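You operate a simulated robot arm through the tools that you are given. There is no shell and no other tool. Be economical: measure what you need, move in short steps, check, and stop when the job is done.

You run a simulated robot arm. Do the job below in one go: nothing can be reset, and whatever is moved stays where it is left.

## Task
Take the OFF sign down and start the beige cabinet's heater on FULL.
Fine: sign out of its holder and on the side shelf before you switch on; the white pipes' red lever open, green selector at FULL, so that the RUN lamp lights.

The check looks at the end state, three seconds after you hand in, the way a careful person would. Anything else that was tipped, shoved, dropped, spilled or broken makes it a failure.

## Robot
A 7-joint arm with a two-finger parallel gripper, fixed in place. Base frame: the origin is at the foot of the arm, x ahead of it, y to its left, z up. Lengths are in m, angles in degrees, forces in N, time in s.
With the tool pointing down near the work surface it reaches from about 0.28 to 0.74 m from the base axis. Its first joint turns from -115.0 to 115.0 degrees. Payload 3.91 kg.
The TCP is the grasp point between the finger pads, 0.03 m short of the fingertips. In the tool frame z runs along the fingers and y along their closing line. The gripper opens to 0.11 m. The fingers are 0.02 m wide and 0.01 m thick; the gripper's body (0.048 by 0.112 m) begins 0.055 m behind the TCP.
Orientation is that of the tool frame in the base frame, as a unit quaternion [x, y, z, w]. With the fingers straight down and closing along the base's y, the tool's x points along the base's -x, its y along +y and its z along -z.

## Interface
- The arm moves only by the tool drive_tool. Its argument "rows" is a list of rows, each a list of 7 numbers: the shift along the tool's x, y, z in m, then the turn, a rotation vector about the tool's x, y, z in degrees, then the opening, from 0 (shut) to 1 (fully open). In form: [[tx, ty, tz, wx, wy, wz, claw], ...]. A call has 1 to 10 rows; each row is the pose to reach, as a shift and turn from the pose commanded when the call began, along the tool's axes at that moment. Each row takes 0.2 s and may step no farther than 0.05 m and 8.6 degrees from the row before; otherwise, or with a gripper value out of range, the whole call is refused. Where a pose cannot be reached the arm comes as near as it can. A force on the tool above 90 N (or 10 N above the force at the start of the call, whichever is more), or a blocked arm, ends the call early, and 0.2 s more pass. The fingers move at their own pace (about 0.108 m/s each) and stop on an object; they squeeze with about 30 N. The grip force told is the motor's: it shows also when the fingers shut on nothing. Time passes only in rows, and 0.2 s behind the last, so rows that repeat a pose let the fingers close. It gives the time, the measured TCP pose, the force on the tool (base axes), the opening and the grip force at its end, in the units of the frame above (readings bear some noise).
- Cameras (640 x 400 px; columns grow to the right, rows downward): "scene" is fixed at [0.4014, -0.6491, 1.9734]; the picture's right is [0.98, -0.20, 0.00], its down [-0.11, -0.57, -0.81] and it looks along [0.16, 0.80, -0.58] (base axes); focal length 360 px, centre (320, 200). "wrist" rides on the gripper at [-0.036, 0, -0.057] in the tool frame; the picture's right is [0.00, -1.00, 0.00], its down [0.97, 0.00, -0.24] and it looks along [0.24, 0.00, 0.97] (tool axes); focal length 218 px, centre (320, 200). There is no depth. A picture from a camera that has moved, and an enlarged one, comes with that camera's place and axes in the base frame and with its lens.
- capture(camera): a new picture of that camera. The clock stands still meanwhile.
- raise_lower(by): slides the trunk up (or, below 0, down) by that many m; the arm rides with it, the base frame stays. It gives what a move gives, with no picture.
- close_up(camera, box): a new picture of the part [left, top, right, bottom] of that camera's present view, enlarged. The clock stands still meanwhile.
- hand_in(): hands the job in; it is judged then, once.

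Go step by step. Nothing tells you positions but the pictures and the camera data: compare them with the known pose of the tool, close in by small moves and look again before you grip or let go. The budget is 120 turns and 84 pictures, counting those below and the enlarged ones. Unless the task says otherwise, let go and move clear before handing in, and close with one line.

The tools are called after "Emit:" as name(argument=value, ...) on one line, values as JSON. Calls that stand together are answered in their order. drive_tool: Moves the arm, as the interface text tells. Its arguments: {"type":"object","properties":{"rows":{"type":"array","items":{"type":"array","items":{"type":"number"}}}},"required":["rows"]} The other tools are called the same way: raise_lower (by) slides the trunk up or down; capture (camera) takes a picture; close_up (camera, box) takes an enlarged picture of a part of a camera's view; hand_in () hands the job in.

At the start:

```text
clock: 0.0
ee_pos: [0.2307, 0.4097, 1.5446]
ee_rot: [0.0, 1.0, -0.001, 0.0]
wrist_force: [-0.3, 0.5, 0.0]
opening: 0.1098
gripper_force: 0.1
trunk travel left (down, up): [-0.925, 0.065]
```

scene: 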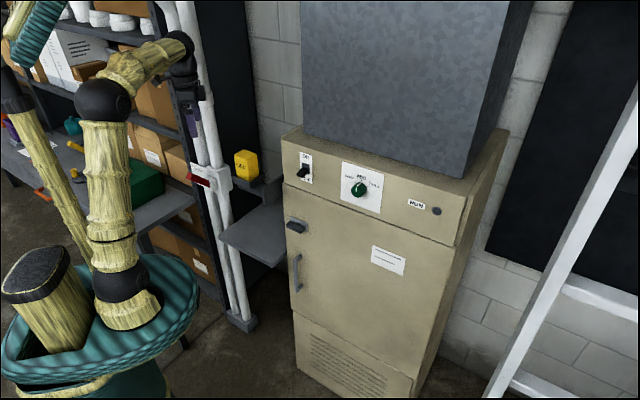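
wrist: 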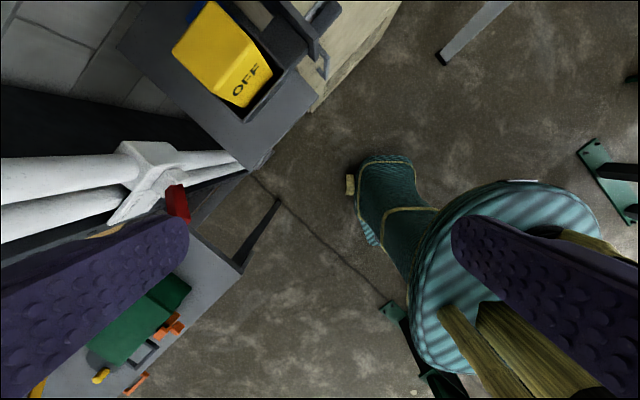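

I see the beige cabinet ahead with a yellow OFF sign in a holder by the white pipes, a red lever on the pipes, and a side shelf below the sign. I'll take enlarged views to locate them.

Emit:
close_up(camera="scene", box=[170, 130, 330, 280])

Emit:
close_up(camera="scene", box=[280, 130, 460, 280])

Emit:
close_up(camera="wrist", box=[80, 0, 400, 240])

```text
2.67 times, centred on (250, 205) of scene
camera zoom: at [0.4014, -0.6491, 1.9734], right [0.98, -0.2, 0.0], down [-0.11, -0.57, -0.81], along [0.16, 0.8, -0.58], focal length 959 px, centre (507, 187)
```

zoom: 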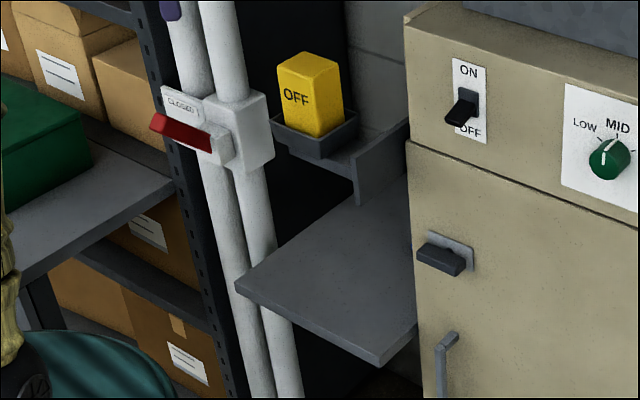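

```text
2.67 times, centred on (370, 205) of scene
camera zoom: at [0.4014, -0.6491, 1.9734], right [0.98, -0.2, 0.0], down [-0.11, -0.57, -0.81], along [0.16, 0.8, -0.58], focal length 959 px, centre (187, 187)
```

zoom: 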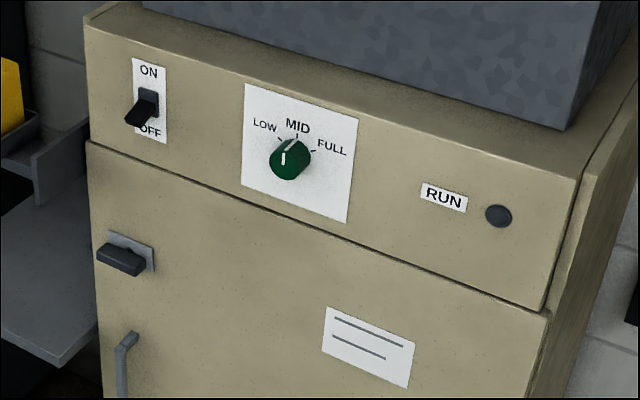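

```text
1.67 times, centred on (240, 120) of wrist
camera zoom: at [0.2669, 0.4122, 1.6018], right [0.0, -1.0, 0.0], down [-0.97, 0.0, 0.24], along [-0.24, 0.0, -0.97], focal length 364 px, centre (453, 333)
```

zoom: 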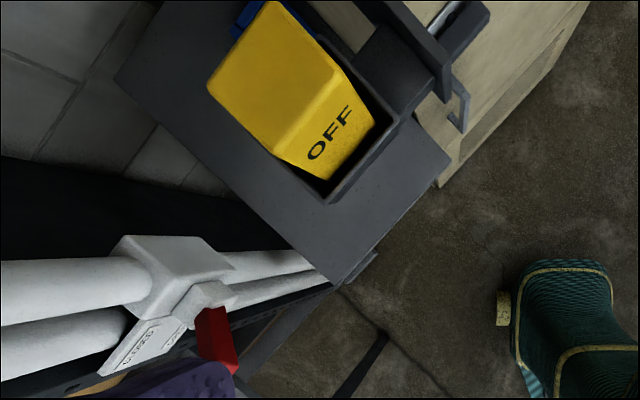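

The OFF sign's top is around (0.37, 0.54, 1.34). The cabinet's front runs roughly along (0.75, -0.66), so I'll turn the wrist to square up with it and look again.

Emit:
drive_tool(rows=[[0, 0, 0, 0, 0, -8, 1], [0, 0, 0, 0, 0, -16, 1], [0, 0, 0, 0, 0, -24, 1], [0, 0, 0, 0, 0, -32, 1], [0, 0, 0, 0, 0, -40, 1], [0, 0, 0, 0, 0, -48, 1]])

Emit:
capture(camera="wrist")

Emit:
close_up(camera="scene", box=[180, 130, 280, 200])

```text
clock: 1.4
ee_pos: [0.2311, 0.4107, 1.5439]
ee_rot: [-0.407, 0.913, 0.0, 0.001]
wrist_force: [-0.3, 0.5, 0.2]
opening: 0.11
gripper_force: 0.1
trunk travel left (down, up): [-0.925, 0.065]
```

```text
78 pictures are left
camera wrist: at [0.2551, 0.4389, 1.6019], right [0.74, -0.67, 0.0], down [-0.65, -0.72, 0.24], along [-0.16, -0.18, -0.97], focal length 218 px, centre (320, 200)
```

wrist: 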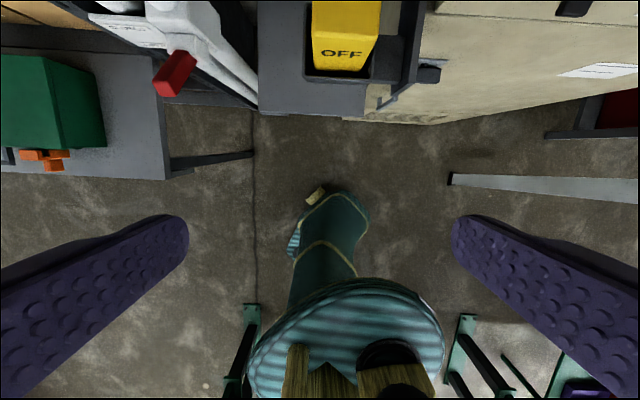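

```text
5.71 times, centred on (230, 165) of scene
camera zoom: at [0.4014, -0.6491, 1.9734], right [0.98, -0.2, 0.0], down [-0.11, -0.57, -0.81], along [0.16, 0.8, -0.58], focal length 2055 px, centre (834, 400)
```

zoom: 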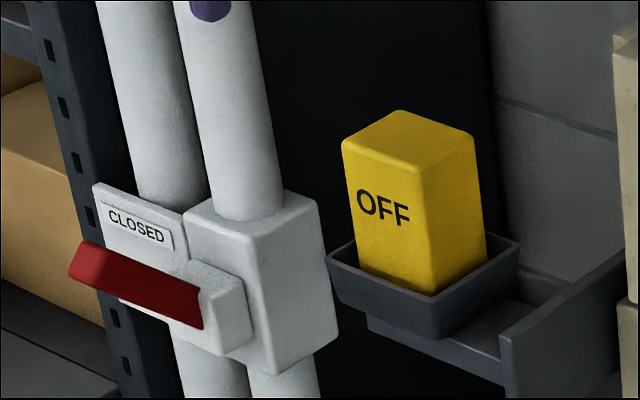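

The tool is now square with the shelf. I'll move part-way toward the sign, staying high, for a better view.

Emit:
drive_tool(rows=[[-0.04, -0.01, 0, 0, 0, 0, 1], [-0.08, -0.02, 0, 0, 0, 0, 1], [-0.12, -0.03, 0, 0, 0, 0, 1]])

Emit:
capture(camera="wrist")

```text
clock: 2.2
ee_pos: [0.3379, 0.4838, 1.5411]
ee_rot: [-0.407, 0.913, -0.001, -0.003]
wrist_force: [0.8, 0.3, -0.6]
opening: 0.1102
gripper_force: 0.0
trunk travel left (down, up): [-0.925, 0.065]
```

```text
76 pictures are left
camera wrist: at [0.362, 0.512, 1.5994], right [0.74, -0.67, 0.0], down [-0.65, -0.72, 0.25], along [-0.16, -0.18, -0.97], focal length 218 px, centre (320, 200)
```

wrist: 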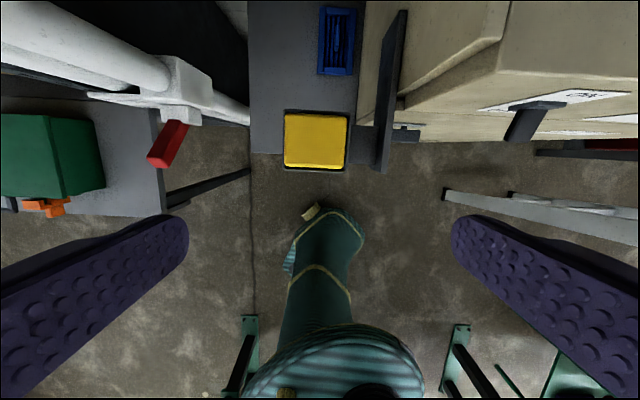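

The wrist camera is now right over the sign; its centre is about (0.362, 0.518) and it is about 7 cm wide across the fingers. I'll centre on it and come down part of the way.

Emit:
drive_tool(rows=[[-0.041, 0.004, 0, 0, 0, 0, 1], [-0.041, 0.004, 0.04, 0, 0, 0, 1], [-0.041, 0.004, 0.08, 0, 0, 0, 1], [-0.041, 0.004, 0.12, 0, 0, 0, 1], [-0.041, 0.004, 0.12, 0, 0, 0, 1]])

Emit:
capture(camera="wrist")

Emit:
capture(camera="scene")

```text
clock: 3.4
ee_pos: [0.3585, 0.5135, 1.4246]
ee_rot: [-0.407, 0.913, 0.0, 0.0]
wrist_force: [-0.7, -0.1, -0.5]
opening: 0.1098
gripper_force: 0.1
out of reach, approached as far as the arm can: row 1
trunk travel left (down, up): [-0.925, 0.065]
```

```text
75 pictures are left
camera wrist: at [0.3827, 0.5419, 1.482], right [0.74, -0.67, 0.0], down [-0.65, -0.72, 0.24], along [-0.16, -0.18, -0.97], focal length 218 px, centre (320, 200)
```

wrist: 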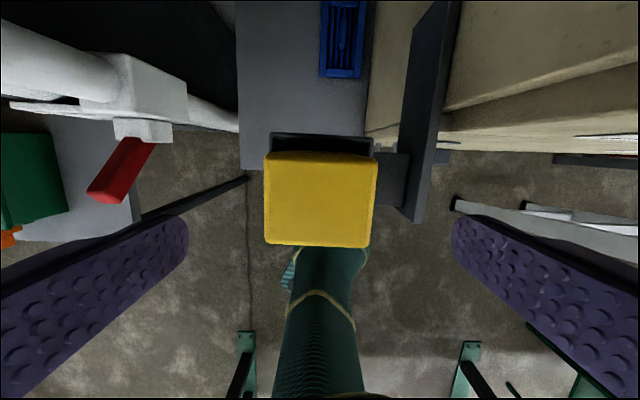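

```text
74 pictures are left
```

scene: 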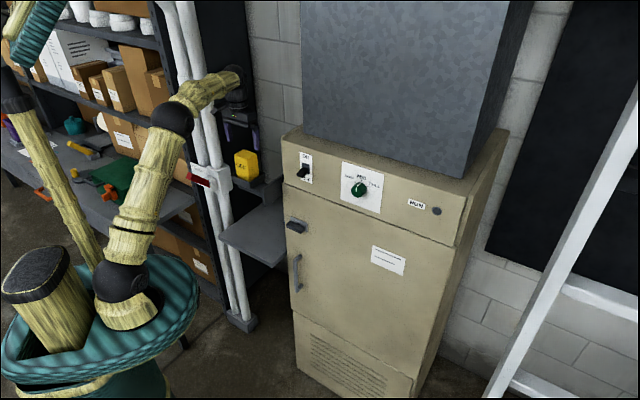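

The sign is centred under the gripper to within about 6 mm, with its top near z 1.35 and the tray rim near 1.27. I'll lower to z≈1.325 and close.

Emit:
drive_tool(rows=[[-0.005, 0, 0.04, 0, 0, 0, 1], [-0.005, 0, 0.08, 0, 0, 0, 1], [-0.005, 0, 0.1, 0, 0, 0, 1], [-0.005, 0, 0.1, 0, 0, 0, 0.8], [-0.005, 0, 0.1, 0, 0, 0, 0.5], [-0.005, 0, 0.1, 0, 0, 0, 0.5]])

Emit:
capture(camera="wrist")

Emit:
close_up(camera="scene", box=[180, 100, 300, 200])

```text
clock: 4.8
ee_pos: [0.363, 0.5156, 1.3238]
ee_rot: [-0.407, 0.914, -0.001, -0.001]
wrist_force: [0.2, -0.1, -0.3]
opening: 0.0662
gripper_force: 30.2
trunk travel left (down, up): [-0.925, 0.065]
```

```text
73 pictures are left
camera wrist: at [0.3863, 0.5447, 1.3816], right [0.74, -0.67, 0.0], down [-0.65, -0.72, 0.24], along [-0.16, -0.18, -0.97], focal length 218 px, centre (320, 200)
```

wrist: 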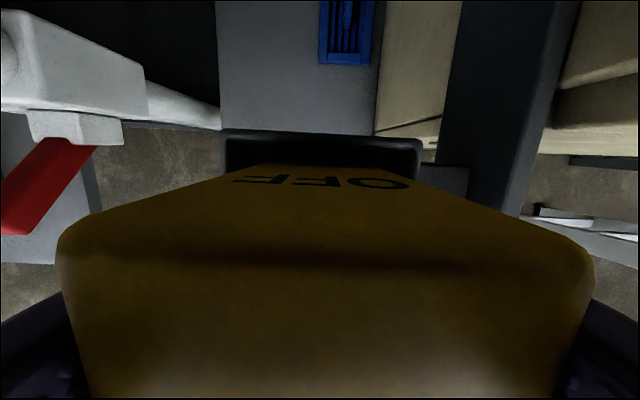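

```text
4.00 times, centred on (240, 150) of scene
camera zoom: at [0.4014, -0.6491, 1.9734], right [0.98, -0.2, 0.0], down [-0.11, -0.57, -0.81], along [0.16, 0.8, -0.58], focal length 1439 px, centre (640, 400)
```

zoom: 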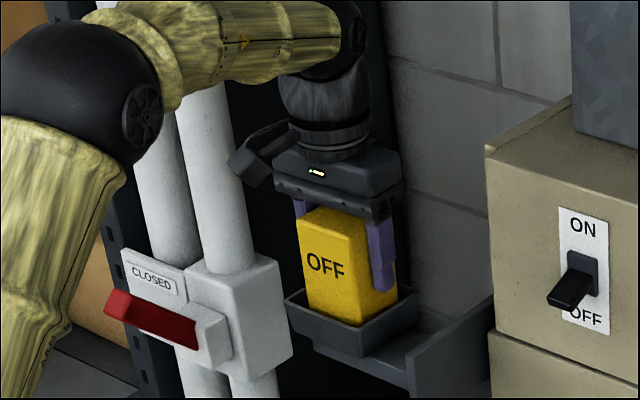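

The grip is firm (opening 0.066). I'll lift straight up 0.12 m.

Emit:
drive_tool(rows=[[0, 0, -0.03, 0, 0, 0, 0.5], [0, 0, -0.06, 0, 0, 0, 0.5], [0, 0, -0.09, 0, 0, 0, 0.5], [0, 0, -0.12, 0, 0, 0, 0.5], [0, 0, -0.12, 0, 0, 0, 0.5]])

Emit:
close_up(camera="scene", box=[170, 60, 330, 280])

```text
clock: 6.0
ee_pos: [0.3624, 0.5157, 1.4437]
ee_rot: [-0.408, 0.913, 0.0, 0.0]
wrist_force: [-0.6, 0.0, -0.9]
opening: 0.0663
gripper_force: 30.6
trunk travel left (down, up): [-0.925, 0.065]
```

```text
1.82 times, centred on (250, 170) of scene
camera zoom: at [0.4014, -0.6491, 1.9734], right [0.98, -0.2, 0.0], down [-0.11, -0.57, -0.81], along [0.16, 0.8, -0.58], focal length 654 px, centre (447, 254)
```

zoom: 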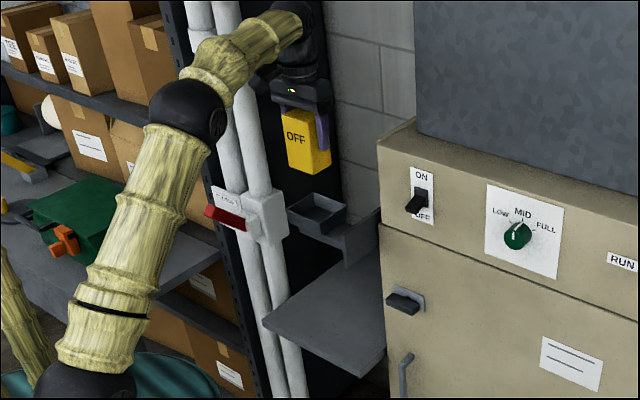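

The sign is free of the tray. The tray hangs over the right part of the shelf, so I'll carry the sign about 0.135 m left while still high, over the clear left front of the shelf.

Emit:
drive_tool(rows=[[-0.006, 0.034, 0, 0, 0, 0, 0.5], [-0.012, 0.068, 0, 0, 0, 0, 0.5], [-0.018, 0.102, 0, 0, 0, 0, 0.5], [-0.025, 0.135, 0, 0, 0, 0, 0.5], [-0.025, 0.135, 0, 0, 0, 0, 0.5]])

Emit:
capture(camera="wrist")

Emit:
close_up(camera="scene", box=[170, 60, 330, 280])

```text
clock: 7.2
ee_pos: [0.2745, 0.5973, 1.4326]
ee_rot: [-0.407, 0.913, 0.0, -0.002]
wrist_force: [0.4, 0.7, -0.6]
opening: 0.0664
gripper_force: 30.0
out of reach, approached as far as the arm can: row 3, 4, 5
trunk travel left (down, up): [-0.925, 0.065]
```

```text
70 pictures are left
camera wrist: at [0.2986, 0.6263, 1.4907], right [0.74, -0.67, 0.0], down [-0.65, -0.72, 0.24], along [-0.16, -0.18, -0.97], focal length 218 px, centre (320, 200)
```

wrist: 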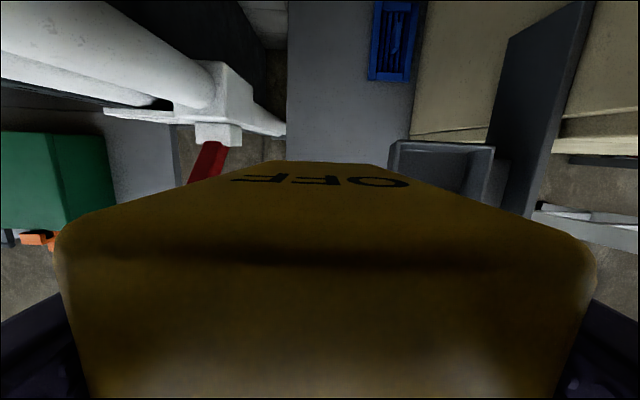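

```text
1.82 times, centred on (250, 170) of scene
camera zoom: at [0.4014, -0.6491, 1.9734], right [0.98, -0.2, 0.0], down [-0.11, -0.57, -0.81], along [0.16, 0.8, -0.58], focal length 654 px, centre (447, 254)
```

zoom: 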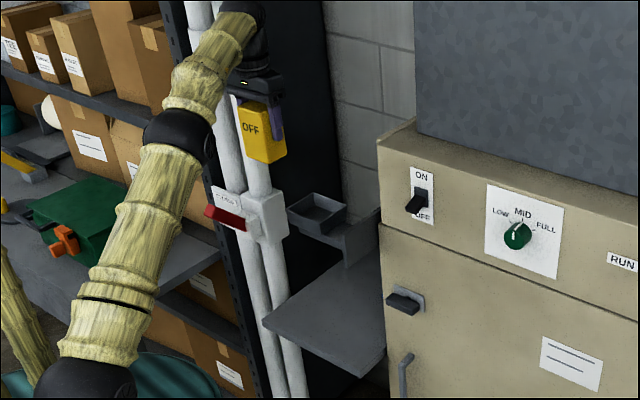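

The sign is now above the gap between valve and tray, but the arm is at its reach limit at this height. I'll check the gripper's outline before lowering.

Emit:
close_up(camera="scene", box=[200, 60, 280, 150])

Emit:
drive_tool(rows=[[0, 0.01, 0.03, 0, 0, 0, 0.5], [-0.005, 0.015, 0.03, 0, 0, 0, 0.5], [-0.01, 0.015, 0.03, 0, 0, 0, 0.5], [-0.01, 0.015, 0.03, 0, 0, 0, 0.5]])

```text
4.44 times, centred on (240, 105) of scene
camera zoom: at [0.4014, -0.6491, 1.9734], right [0.98, -0.2, 0.0], down [-0.11, -0.57, -0.81], along [0.16, 0.8, -0.58], focal length 1599 px, centre (676, 622)
```

zoom: 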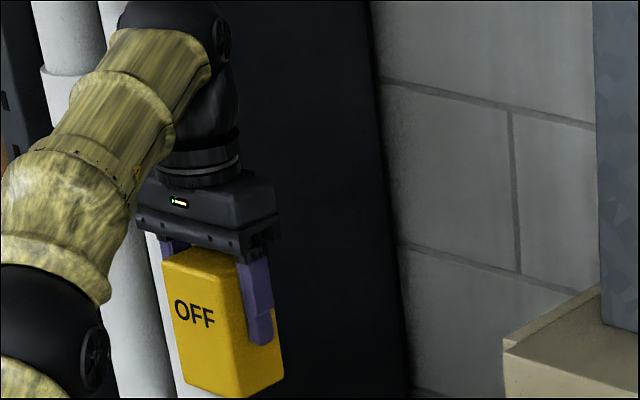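

```text
clock: 8.2
ee_pos: [0.2699, 0.6139, 1.4033]
ee_rot: [-0.407, 0.913, 0.0, 0.0]
wrist_force: [-0.4, 0.7, -1.4]
opening: 0.0662
gripper_force: 30.4
trunk travel left (down, up): [-0.925, 0.065]
```

The sign is in position at u≈-0.21, v≈0.635 with clearance on both sides. I'll lower the trunk in stages.

Emit:
raise_lower(by=-0.17)

Emit:
capture(camera="wrist")

Emit:
close_up(camera="scene", box=[170, 60, 330, 280])

```text
clock: 10.1
ee_pos: [0.2685, 0.6153, 1.2328]
ee_rot: [-0.407, 0.914, 0.0, 0.0]
wrist_force: [-0.2, -0.5, -0.3]
opening: 0.0662
gripper_force: 30.1
trunk travel left (down, up): [-0.755, 0.235]
```

```text
67 pictures are left
camera wrist: at [0.2938, 0.6432, 1.291], right [0.74, -0.67, 0.0], down [-0.65, -0.72, 0.24], along [-0.16, -0.18, -0.97], focal length 218 px, centre (320, 200)
```

wrist: 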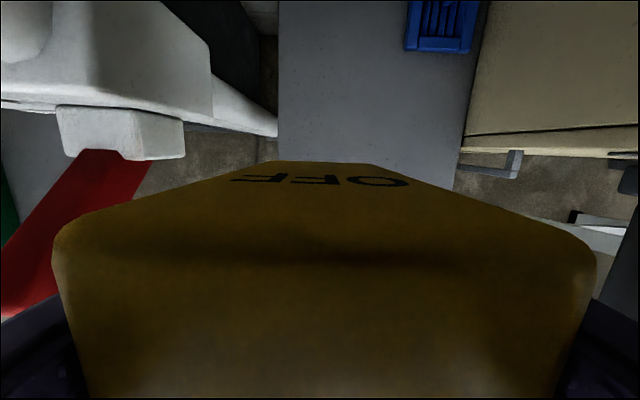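

```text
1.82 times, centred on (250, 170) of scene
camera zoom: at [0.4014, -0.6491, 1.9734], right [0.98, -0.2, 0.0], down [-0.11, -0.57, -0.81], along [0.16, 0.8, -0.58], focal length 654 px, centre (447, 254)
```

zoom: 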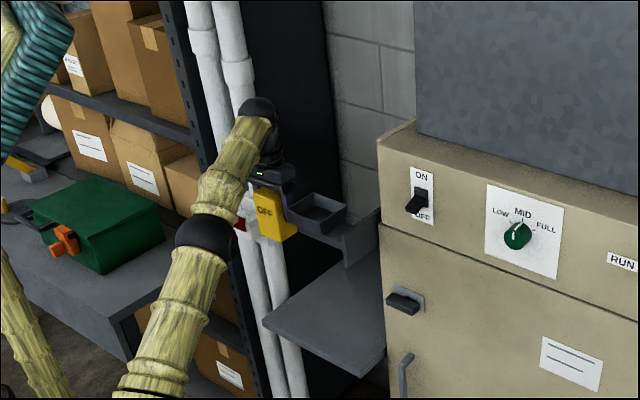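

Clearance to the valve stem (left, about 7 cm from centre) and to the tray looks fine. I'll continue down.

Emit:
raise_lower(by=-0.1)

Emit:
raise_lower(by=-0.08)

Emit:
close_up(camera="scene", box=[190, 130, 300, 280])

Emit:
capture(camera="wrist")

```text
clock: 11.4
ee_pos: [0.2695, 0.6153, 1.1329]
ee_rot: [-0.407, 0.913, 0.001, 0.0]
wrist_force: [0.4, 0.2, -1.1]
opening: 0.0662
gripper_force: 30.0
trunk travel left (down, up): [-0.655, 0.335]
```

```text
clock: 12.6
ee_pos: [0.2697, 0.6144, 1.0541]
ee_rot: [-0.406, 0.914, -0.001, 0.0]
wrist_force: [0.1, 0.1, -0.3]
opening: 0.0663
gripper_force: 30.3
trunk travel left (down, up): [-0.575, 0.415]
```

```text
2.67 times, centred on (245, 205) of scene
camera zoom: at [0.4014, -0.6491, 1.9734], right [0.98, -0.2, 0.0], down [-0.11, -0.57, -0.81], along [0.16, 0.8, -0.58], focal length 959 px, centre (520, 187)
```

zoom: 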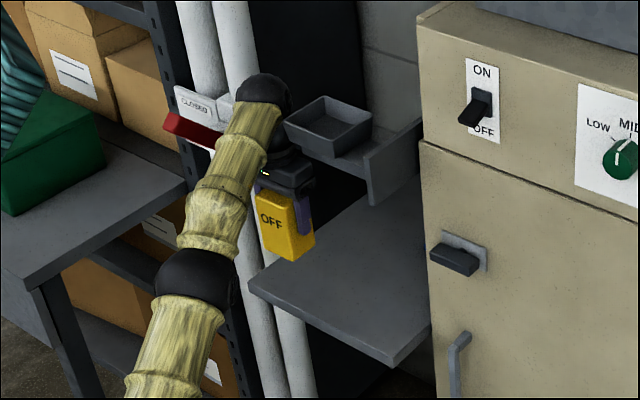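

```text
64 pictures are left
camera wrist: at [0.2937, 0.6431, 1.111], right [0.74, -0.67, 0.0], down [-0.65, -0.72, 0.24], along [-0.16, -0.18, -0.97], focal length 218 px, centre (320, 200)
```

wrist: 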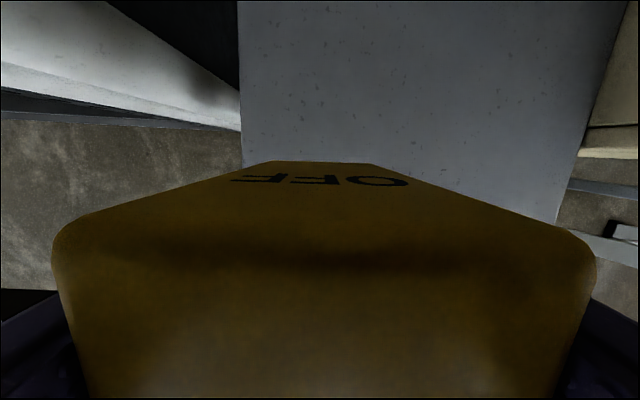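

The sign is above the left front of the shelf, but its front edge is only about 1 cm inside. I'll move it 2 cm deeper and a touch to the right, then lower to contact.

Emit:
drive_tool(rows=[[-0.01, -0.005, 0, 0, 0, 0, 0.5], [-0.022, -0.005, 0, 0, 0, 0, 0.5], [-0.022, -0.005, 0, 0, 0, 0, 0.5], [-0.022, -0.005, 0.03, 0, 0, 0, 0.5], [-0.022, -0.005, 0.045, 0, 0, 0, 0.5]])

Emit:
close_up(camera="scene", box=[190, 130, 300, 280])

Emit:
capture(camera="wrist")

```text
clock: 13.8
ee_pos: [0.2884, 0.629, 1.0062]
ee_rot: [-0.406, 0.914, 0.0, 0.0]
wrist_force: [0.1, -0.1, -1.2]
opening: 0.0664
gripper_force: 30.7
out of reach, approached as far as the arm can: row 1, 2, 3, 4
trunk travel left (down, up): [-0.575, 0.415]
```

```text
2.67 times, centred on (245, 205) of scene
camera zoom: at [0.4014, -0.6491, 1.9734], right [0.98, -0.2, 0.0], down [-0.11, -0.57, -0.81], along [0.16, 0.8, -0.58], focal length 959 px, centre (520, 187)
```

zoom: 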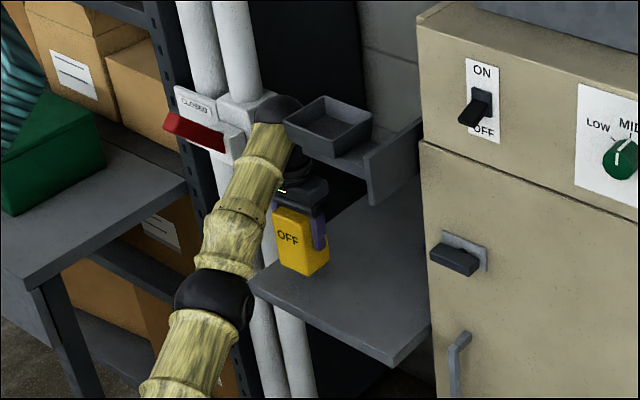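

```text
62 pictures are left
camera wrist: at [0.3124, 0.6565, 1.0651], right [0.74, -0.67, 0.0], down [-0.65, -0.72, 0.24], along [-0.16, -0.18, -0.97], focal length 218 px, centre (320, 200)
```

wrist: 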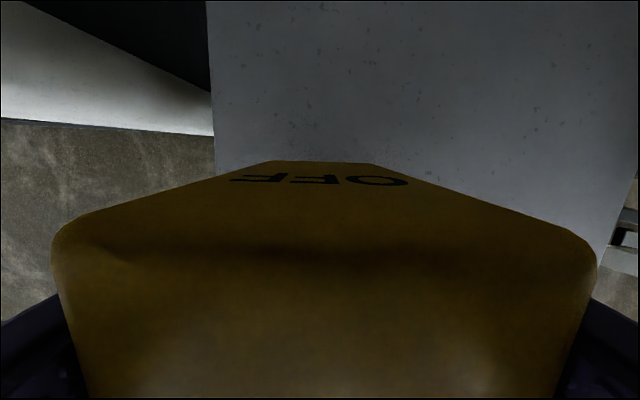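

The position over the shelf is good. I'll lower gently, watching the force.

Emit:
drive_tool(rows=[[0, 0, 0.007, 0, 0, 0, 0.5], [0, 0, 0.014, 0, 0, 0, 0.5]])

Emit:
close_up(camera="scene", box=[220, 180, 290, 250])

```text
clock: 14.4
ee_pos: [0.2884, 0.6288, 0.9953]
ee_rot: [-0.407, 0.914, -0.001, -0.001]
wrist_force: [1.5, 0.1, -1.9]
opening: 0.0661
gripper_force: 29.9
trunk travel left (down, up): [-0.575, 0.415]
```

```text
5.71 times, centred on (255, 215) of scene
camera zoom: at [0.4014, -0.6491, 1.9734], right [0.98, -0.2, 0.0], down [-0.11, -0.57, -0.81], along [0.16, 0.8, -0.58], focal length 2055 px, centre (691, 114)
```

zoom: 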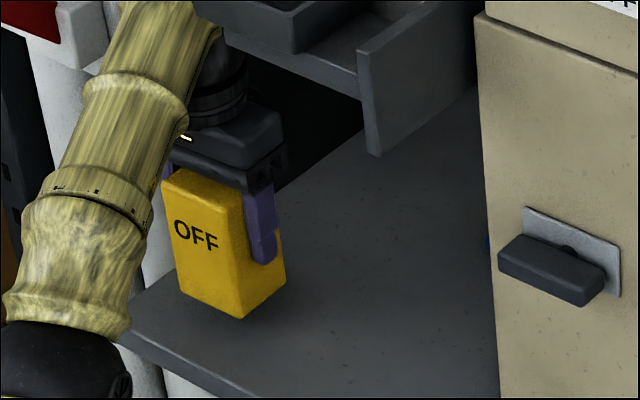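

There still looks to be a gap of 1–3 cm; I'll continue down.

Emit:
drive_tool(rows=[[0, 0, 0.005, 0, 0, 0, 0.5], [0, 0, 0.01, 0, 0, 0, 0.5]])

Emit:
drive_tool(rows=[[0, 0, 0.005, 0, 0, 0, 0.5]])

Emit:
close_up(camera="scene", box=[220, 180, 290, 250])

```text
clock: 15.0
ee_pos: [0.289, 0.6307, 0.9855]
ee_rot: [-0.407, 0.914, -0.001, -0.001]
wrist_force: [0.1, -0.3, -1.4]
opening: 0.0662
gripper_force: 29.8
out of reach, approached as far as the arm can: row 2
trunk travel left (down, up): [-0.575, 0.415]
```

```text
clock: 15.4
ee_pos: [0.29, 0.6328, 0.9813]
ee_rot: [-0.407, 0.913, -0.002, -0.002]
wrist_force: [-0.9, 0.0, -0.8]
opening: 0.0662
gripper_force: 30.0
trunk travel left (down, up): [-0.575, 0.415]
```

```text
5.71 times, centred on (255, 215) of scene
camera zoom: at [0.4014, -0.6491, 1.9734], right [0.98, -0.2, 0.0], down [-0.11, -0.57, -0.81], along [0.16, 0.8, -0.58], focal length 2055 px, centre (691, 114)
```

zoom: 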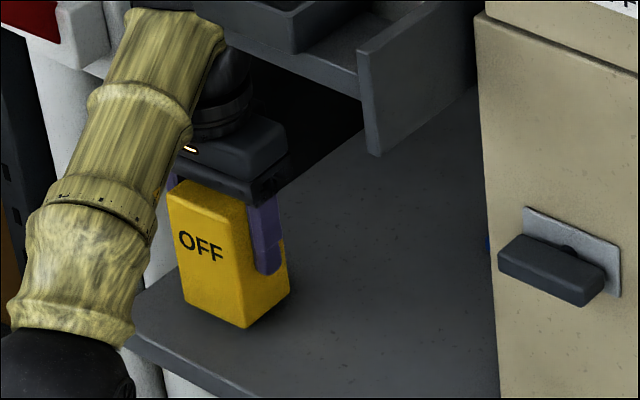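

Still a little above the shelf. The arm is near its reach limit, so I'll use the trunk for the last centimetres.

Emit:
raise_lower(by=-0.01)

Emit:
close_up(camera="scene", box=[220, 180, 290, 250])

```text
clock: 16.0
ee_pos: [0.2905, 0.6321, 0.9749]
ee_rot: [-0.407, 0.914, 0.001, 0.001]
wrist_force: [0.2, 3.6, 11.7]
opening: 0.0663
gripper_force: 30.1
trunk travel left (down, up): [-0.565, 0.425]
```

```text
5.71 times, centred on (255, 215) of scene
camera zoom: at [0.4014, -0.6491, 1.9734], right [0.98, -0.2, 0.0], down [-0.11, -0.57, -0.81], along [0.16, 0.8, -0.58], focal length 2055 px, centre (691, 114)
```

zoom: 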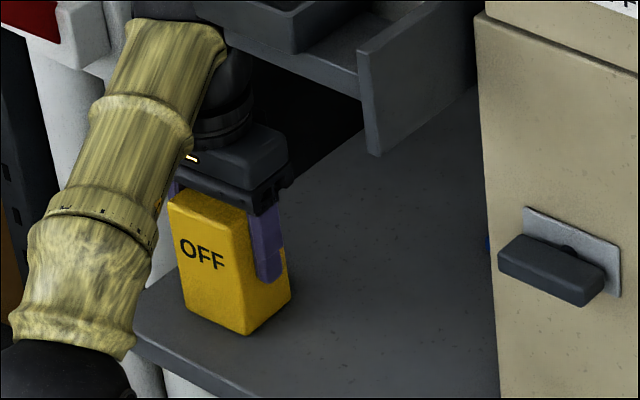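

The sign touches the shelf (about 12 N upward). I'll release it gently.

Emit:
drive_tool(rows=[[0, 0, 0, 0, 0, 0, 0.65], [0, 0, 0, 0, 0, 0, 0.78], [0, 0, 0, 0, 0, 0, 0.78]])

Emit:
close_up(camera="scene", box=[220, 180, 290, 250])

Emit:
capture(camera="wrist")

```text
clock: 16.8
ee_pos: [0.2911, 0.6332, 0.9714]
ee_rot: [-0.407, 0.914, -0.001, -0.001]
wrist_force: [-0.6, -0.4, -0.1]
opening: 0.0859
gripper_force: 0.2
trunk travel left (down, up): [-0.565, 0.425]
```

```text
5.71 times, centred on (255, 215) of scene
camera zoom: at [0.4014, -0.6491, 1.9734], right [0.98, -0.2, 0.0], down [-0.11, -0.57, -0.81], along [0.16, 0.8, -0.58], focal length 2055 px, centre (691, 114)
```

zoom: 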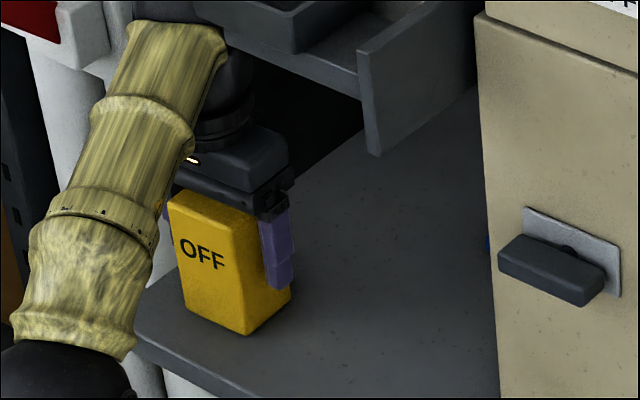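

```text
57 pictures are left
camera wrist: at [0.314, 0.6609, 1.0286], right [0.74, -0.67, 0.0], down [-0.65, -0.72, 0.24], along [-0.16, -0.18, -0.97], focal length 218 px, centre (320, 200)
```

wrist: 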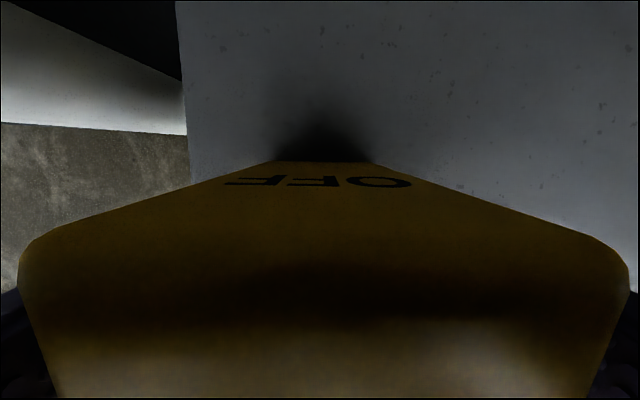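

The sign stands on the shelf by itself. I'll rise clear with the trunk, then back out.

Emit:
raise_lower(by=0.12)

Emit:
drive_tool(rows=[[0.04, 0, 0, 0, 0, 0, 0.78], [0.08, 0, 0, 0, 0, 0, 0.78], [0.12, 0, 0, 0, 0, 0, 0.78], [0.16, 0, 0, 0, 0, 0, 0.78], [0.2, 0, 0, 0, 0, 0, 0.78]])

Emit:
capture(camera="wrist")

Emit:
capture(camera="scene")

```text
clock: 18.3
ee_pos: [0.2896, 0.6322, 1.0903]
ee_rot: [-0.407, 0.914, -0.002, -0.002]
wrist_force: [1.1, 0.1, -0.2]
opening: 0.0859
gripper_force: 0.0
trunk travel left (down, up): [-0.685, 0.305]
```

```text
clock: 19.5
ee_pos: [0.1896, 0.6469, 1.1287]
ee_rot: [-0.407, 0.913, -0.003, -0.001]
wrist_force: [-1.2, 0.0, 0.3]
opening: 0.0857
gripper_force: 0.1
out of reach, approached as far as the arm can: row 1, 2, 3, 4, 5
trunk travel left (down, up): [-0.685, 0.305]
```

```text
56 pictures are left
camera wrist: at [0.2141, 0.6769, 1.1854], right [0.74, -0.67, 0.0], down [-0.65, -0.72, 0.24], along [-0.16, -0.18, -0.97], focal length 218 px, centre (320, 200)
```

wrist: 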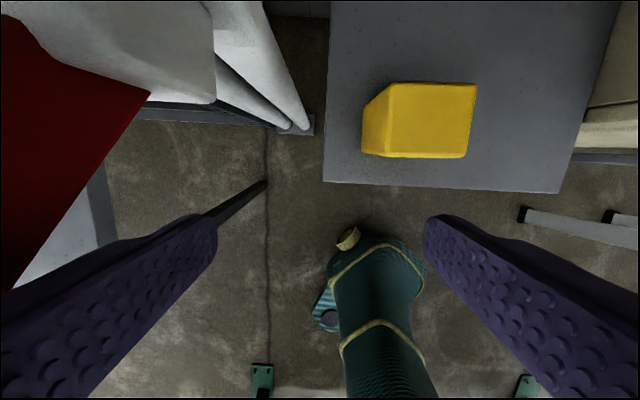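

```text
55 pictures are left
```

scene: 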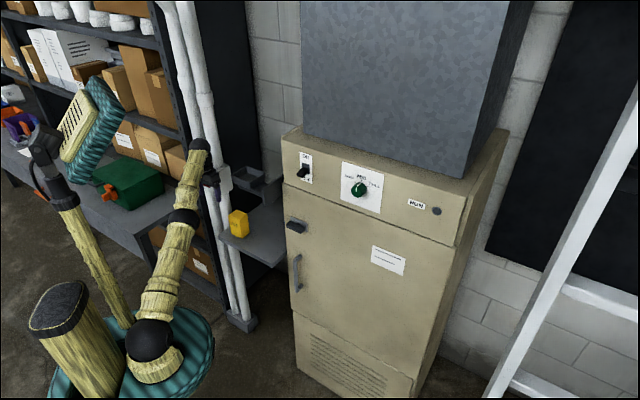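

The sign sits safely on the shelf, but the arm drifted left toward the red lever because of reach limits. I'll raise with the trunk a little first — no, first shift right gently away from the lever and see how the arm answers.

Emit:
drive_tool(rows=[[0, -0.03, 0, 0, 0, 0, 0.78], [0, -0.06, 0, 0, 0, 0, 0.78]])

Emit:
capture(camera="wrist")

Emit:
close_up(camera="scene", box=[100, 100, 300, 300])

```text
clock: 20.1
ee_pos: [0.2463, 0.6307, 1.1377]
ee_rot: [-0.406, 0.914, -0.001, -0.001]
wrist_force: [0.0, 0.0, -0.1]
opening: 0.0861
gripper_force: 0.0
out of reach, approached as far as the arm can: row 1, 2
trunk travel left (down, up): [-0.685, 0.305]
```

```text
54 pictures are left
camera wrist: at [0.269, 0.6595, 1.1946], right [0.74, -0.67, 0.0], down [-0.65, -0.72, 0.24], along [-0.16, -0.18, -0.97], focal length 218 px, centre (320, 200)
```

wrist: 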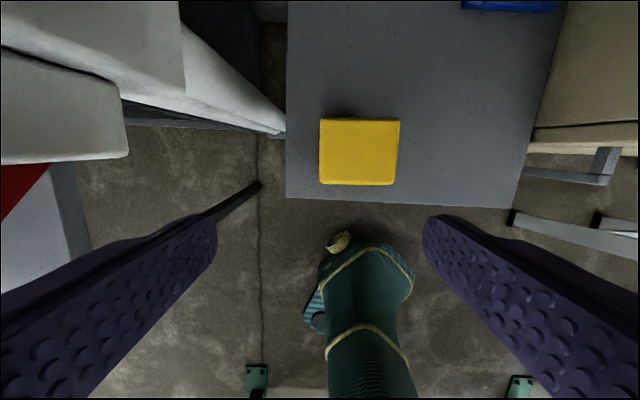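

```text
2.00 times, centred on (200, 200) of scene
camera zoom: at [0.4014, -0.6491, 1.9734], right [0.98, -0.2, 0.0], down [-0.11, -0.57, -0.81], along [0.16, 0.8, -0.58], focal length 719 px, centre (560, 200)
```

zoom: 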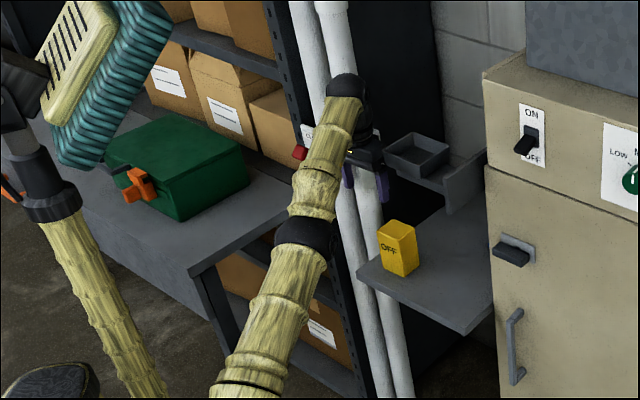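

The lever is untouched and the arm is clear of it. I'll try backing straight toward the base in small steps.

Emit:
drive_tool(rows=[[0.019, -0.007, 0, 0, 0, 0, 0.78], [0.037, -0.014, 0, 0, 0, 0, 0.78], [0.055, -0.021, 0, 0, 0, 0, 0.78]])

```text
clock: 20.9
ee_pos: [0.2402, 0.6268, 1.1549]
ee_rot: [-0.407, 0.913, -0.001, -0.002]
wrist_force: [-0.6, -0.3, -0.3]
opening: 0.0858
gripper_force: 0.1
out of reach, approached as far as the arm can: row 1, 2, 3
trunk travel left (down, up): [-0.685, 0.305]
```

The arm only folds back as it rises, so I'll go right a little and straight up, reversing the way I came down.

Emit:
drive_tool(rows=[[0, -0.015, -0.01, 0, 0, 0, 0.78], [0, -0.03, -0.02, 0, 0, 0, 0.78], [0, -0.03, -0.06, 0, 0, 0, 0.78], [0.01, -0.03, -0.1, 0, 0, 0, 0.78], [0.03, -0.03, -0.14, 0, 0, 0, 0.78], [0.06, -0.03, -0.17, 0, 0, 0, 0.78], [0.09, -0.03, -0.2, 0, 0, 0, 0.78]])

Emit:
capture(camera="scene")

Emit:
capture(camera="wrist")

```text
clock: 22.5
ee_pos: [0.2171, 0.5365, 1.3078]
ee_rot: [-0.406, 0.914, 0.0, 0.0]
wrist_force: [-0.5, -1.4, 0.7]
opening: 0.0858
gripper_force: 0.0
out of reach, approached as far as the arm can: row 2, 3, 4, 5, 6, 7
trunk travel left (down, up): [-0.685, 0.305]
```

```text
52 pictures are left
```

scene: 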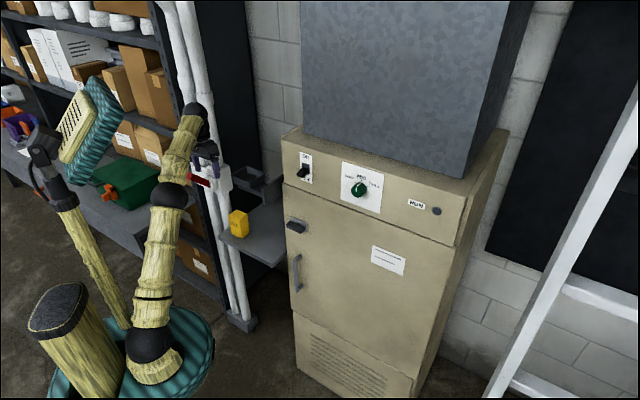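

```text
51 pictures are left
camera wrist: at [0.2407, 0.5645, 1.3653], right [0.74, -0.67, 0.0], down [-0.65, -0.72, 0.24], along [-0.16, -0.18, -0.97], focal length 218 px, centre (320, 200)
```

wrist: 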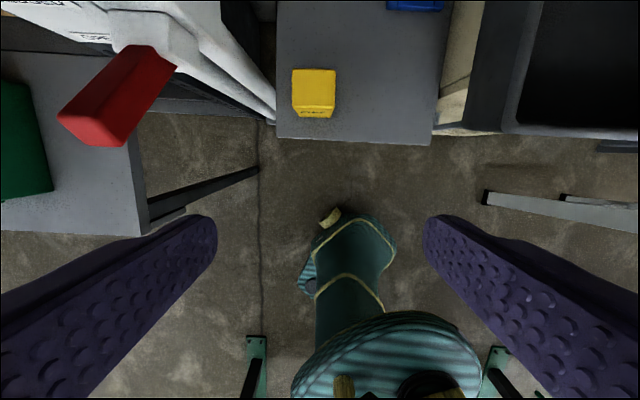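

The arm is free and the lever is well in view, still at CLOSED. I'll look at it closely.

Emit:
close_up(camera="wrist", box=[0, 0, 240, 160])

Emit:
close_up(camera="scene", box=[170, 130, 250, 210])

```text
2.50 times, centred on (120, 80) of wrist
camera zoom: at [0.2407, 0.5645, 1.3653], right [0.74, -0.67, 0.0], down [-0.65, -0.72, 0.24], along [-0.16, -0.18, -0.97], focal length 546 px, centre (820, 500)
```

zoom: 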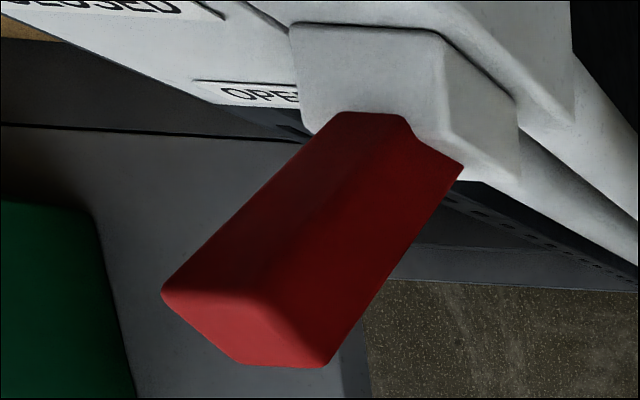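

```text
5.00 times, centred on (210, 170) of scene
camera zoom: at [0.4014, -0.6491, 1.9734], right [0.98, -0.2, 0.0], down [-0.11, -0.57, -0.81], along [0.16, 0.8, -0.58], focal length 1798 px, centre (870, 350)
```

zoom: 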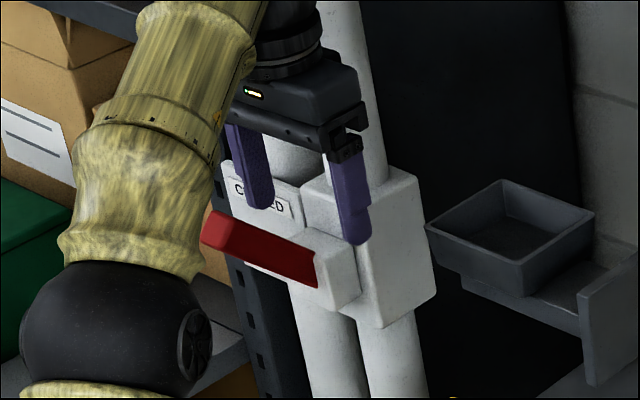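

The lever is a toggle that sticks out and up toward the CLOSED label, with an OPEN label below it. Its tip is near (0.128, 0.678, 1.206) and its pivot about v 0.675, z 1.12. I'll press it down with closed fingertips from above, so I close the gripper, raise the trunk and move over the lever.

Emit:
raise_lower(by=0.16)

Emit:
drive_tool(rows=[[0, 0.035, 0, 0, 0, 0, 0.3], [0, 0.07, 0, 0, 0, 0, 0], [0, 0.105, 0, 0, 0, 0, 0], [0, 0.135, 0, 0, 0, 0, 0], [0, 0.155, 0.02, 0, 0, 0, 0]])

Emit:
capture(camera="wrist")

```text
clock: 24.3
ee_pos: [0.2172, 0.5395, 1.4659]
ee_rot: [-0.407, 0.913, -0.001, -0.001]
wrist_force: [-0.4, -0.6, -0.5]
opening: 0.0858
gripper_force: 0.0
trunk travel left (down, up): [-0.845, 0.145]
```

```text
clock: 25.5
ee_pos: [0.0944, 0.591, 1.4171]
ee_rot: [-0.407, 0.913, 0.0, 0.0]
wrist_force: [0.6, -0.6, 0.2]
opening: 0.0
gripper_force: 30.4
out of reach, approached as far as the arm can: row 1, 2, 3, 4, 5
trunk travel left (down, up): [-0.845, 0.145]
```

```text
48 pictures are left
camera wrist: at [0.1183, 0.6199, 1.4743], right [0.74, -0.67, 0.0], down [-0.65, -0.72, 0.24], along [-0.16, -0.18, -0.97], focal length 218 px, centre (320, 200)
```

wrist: 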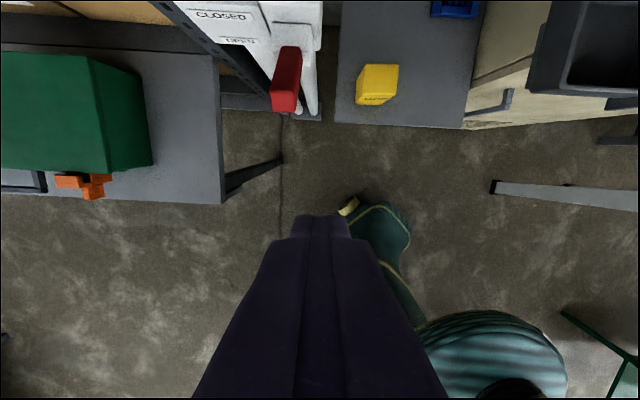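

The lever is directly ahead and slightly left. I'll move over its tip, then down to just above it.

Emit:
drive_tool(rows=[[-0.04, 0.035, 0, 0, 0, 0, 0], [-0.08, 0.035, 0, 0, 0, 0, 0], [-0.1, 0.035, 0.03, 0, 0, 0, 0], [-0.1, 0.035, 0.07, 0, 0, 0, 0], [-0.1, 0.035, 0.11, 0, 0, 0, 0], [-0.1, 0.035, 0.13, 0, 0, 0, 0]])

Emit:
capture(camera="wrist")

Emit:
close_up(camera="scene", box=[150, 100, 270, 220])

```text
refused: row 1 steps farther than a row can; nothing moved
```

```text
47 pictures are left
camera wrist: at [0.1183, 0.6199, 1.4743], right [0.74, -0.67, 0.0], down [-0.65, -0.72, 0.24], along [-0.16, -0.18, -0.97], focal length 218 px, centre (320, 200)
```

wrist: 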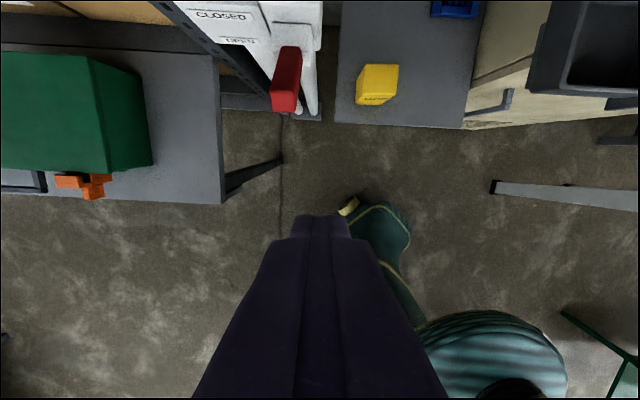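

```text
3.33 times, centred on (210, 160) of scene
camera zoom: at [0.4014, -0.6491, 1.9734], right [0.98, -0.2, 0.0], down [-0.11, -0.57, -0.81], along [0.16, 0.8, -0.58], focal length 1199 px, centre (687, 333)
```

zoom: 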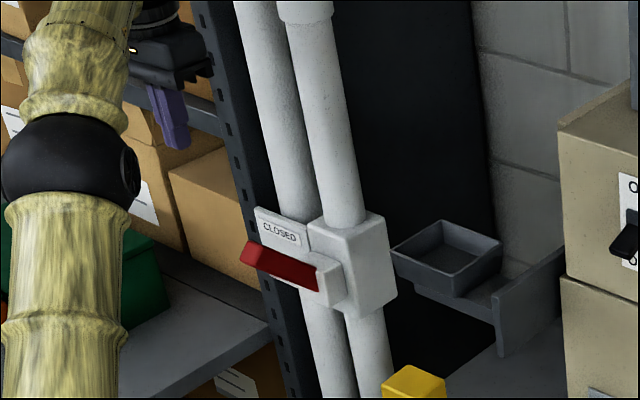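

The row was too long; I'll use smaller steps.

Emit:
drive_tool(rows=[[-0.03, 0.015, 0, 0, 0, 0, 0], [-0.06, 0.03, 0, 0, 0, 0, 0], [-0.09, 0.035, 0, 0, 0, 0, 0], [-0.1, 0.035, 0.03, 0, 0, 0, 0], [-0.1, 0.035, 0.07, 0, 0, 0, 0], [-0.1, 0.035, 0.11, 0, 0, 0, 0], [-0.1, 0.035, 0.13, 0, 0, 0, 0]])

Emit:
capture(camera="wrist")

Emit:
close_up(camera="scene", box=[150, 100, 270, 220])

```text
clock: 27.1
ee_pos: [0.136, 0.6686, 1.2756]
ee_rot: [-0.407, 0.913, -0.004, -0.002]
wrist_force: [1.0, 0.3, -0.1]
opening: 0.0
gripper_force: 30.0
out of reach, approached as far as the arm can: row 1, 2, 3, 4, 5, 6, 7
trunk travel left (down, up): [-0.845, 0.145]
```

```text
45 pictures are left
camera wrist: at [0.1601, 0.6972, 1.333], right [0.74, -0.67, 0.0], down [-0.65, -0.72, 0.25], along [-0.16, -0.18, -0.97], focal length 218 px, centre (320, 200)
```

wrist: 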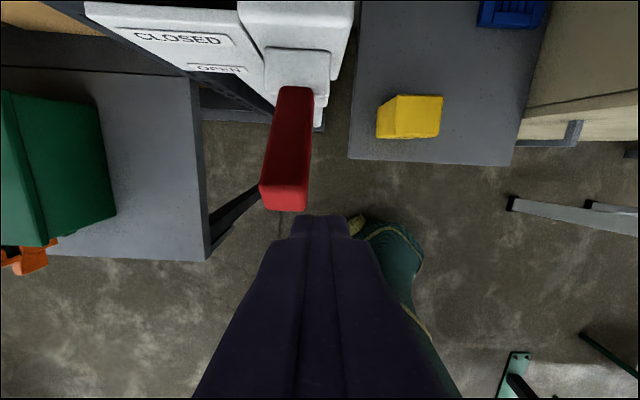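

```text
3.33 times, centred on (210, 160) of scene
camera zoom: at [0.4014, -0.6491, 1.9734], right [0.98, -0.2, 0.0], down [-0.11, -0.57, -0.81], along [0.16, 0.8, -0.58], focal length 1199 px, centre (687, 333)
```

zoom: 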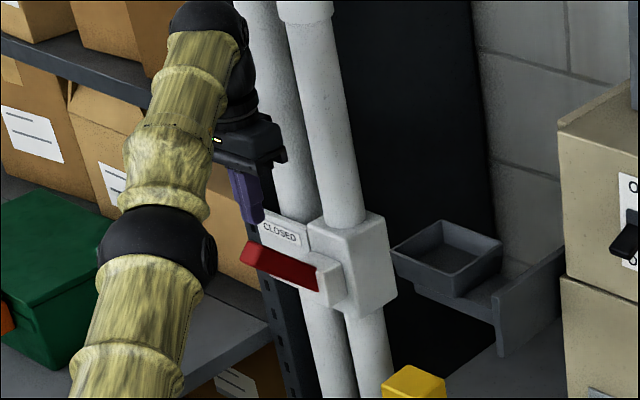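

The fingertips are about 2 cm right of and 2 cm short of the lever. I'll correct that and check.

Emit:
drive_tool(rows=[[-0.01, 0.01, 0, 0, 0, 0, 0], [-0.022, 0.02, 0, 0, 0, 0, 0], [-0.022, 0.02, 0, 0, 0, 0, 0]])

Emit:
capture(camera="wrist")

```text
clock: 27.9
ee_pos: [0.1332, 0.6654, 1.2731]
ee_rot: [-0.407, 0.913, -0.002, -0.001]
wrist_force: [0.6, 0.8, 0.2]
opening: 0.0
gripper_force: 29.4
out of reach, approached as far as the arm can: row 1, 2, 3
trunk travel left (down, up): [-0.845, 0.145]
```

```text
43 pictures are left
camera wrist: at [0.1571, 0.6944, 1.3296], right [0.74, -0.67, 0.0], down [-0.65, -0.72, 0.24], along [-0.16, -0.18, -0.97], focal length 218 px, centre (320, 200)
```

wrist: 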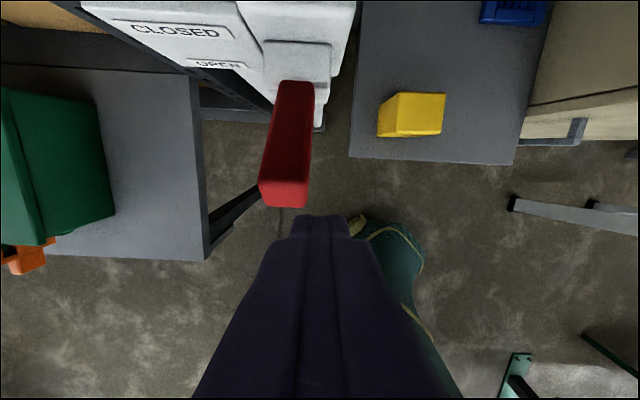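

The arm's wrist is at a limit with the tool straight down. Tilting the fingers outward (forward) should free it and keep the gripper body away from the valve.

Emit:
drive_tool(rows=[[0, 0, -0.01, 0, -8, 0, 0], [0, 0.01, -0.01, 0, -16, 0, 0], [0, 0.02, -0.01, 0, -24, 0, 0], [-0.01, 0.02, -0.01, 0, -30, 0, 0], [-0.02, 0.02, -0.01, 0, -30, 0, 0], [-0.02, 0.02, -0.01, 0, -30, 0, 0]])

Emit:
capture(camera="wrist")

Emit:
close_up(camera="scene", box=[150, 100, 270, 220])

```text
clock: 29.3
ee_pos: [0.1311, 0.7434, 1.2998]
ee_rot: [-0.393, 0.883, 0.104, 0.235]
wrist_force: [-0.2, -0.1, 0.7]
opening: 0.0
gripper_force: 30.2
out of reach, approached as far as the arm can: row 1, 2, 3, 4, 5, 6
trunk travel left (down, up): [-0.845, 0.145]
```

```text
42 pictures are left
camera wrist: at [0.1321, 0.7467, 1.3672], right [0.74, -0.67, 0.0], down [-0.64, -0.71, -0.27], along [0.18, 0.2, -0.96], focal length 218 px, centre (320, 200)
```

wrist: 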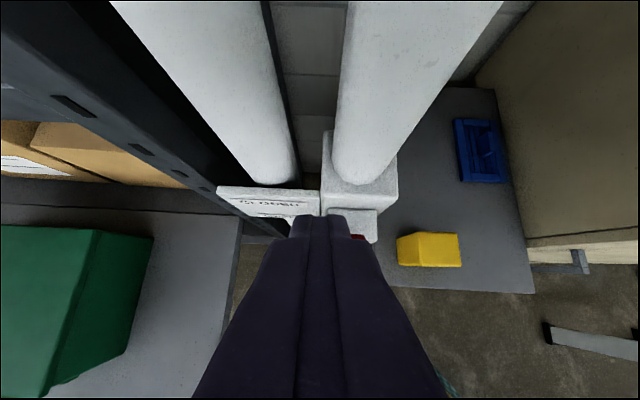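

```text
3.33 times, centred on (210, 160) of scene
camera zoom: at [0.4014, -0.6491, 1.9734], right [0.98, -0.2, 0.0], down [-0.11, -0.57, -0.81], along [0.16, 0.8, -0.58], focal length 1199 px, centre (687, 333)
```

zoom: 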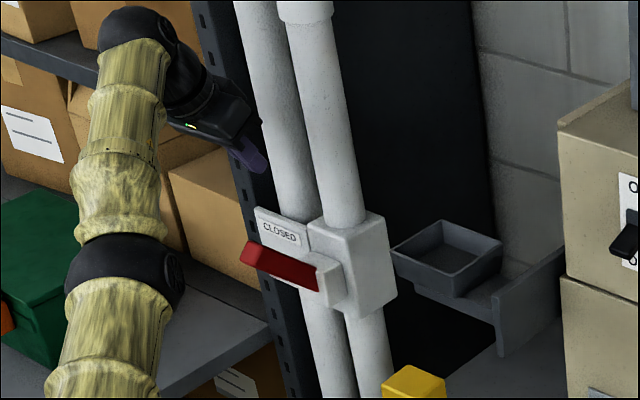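

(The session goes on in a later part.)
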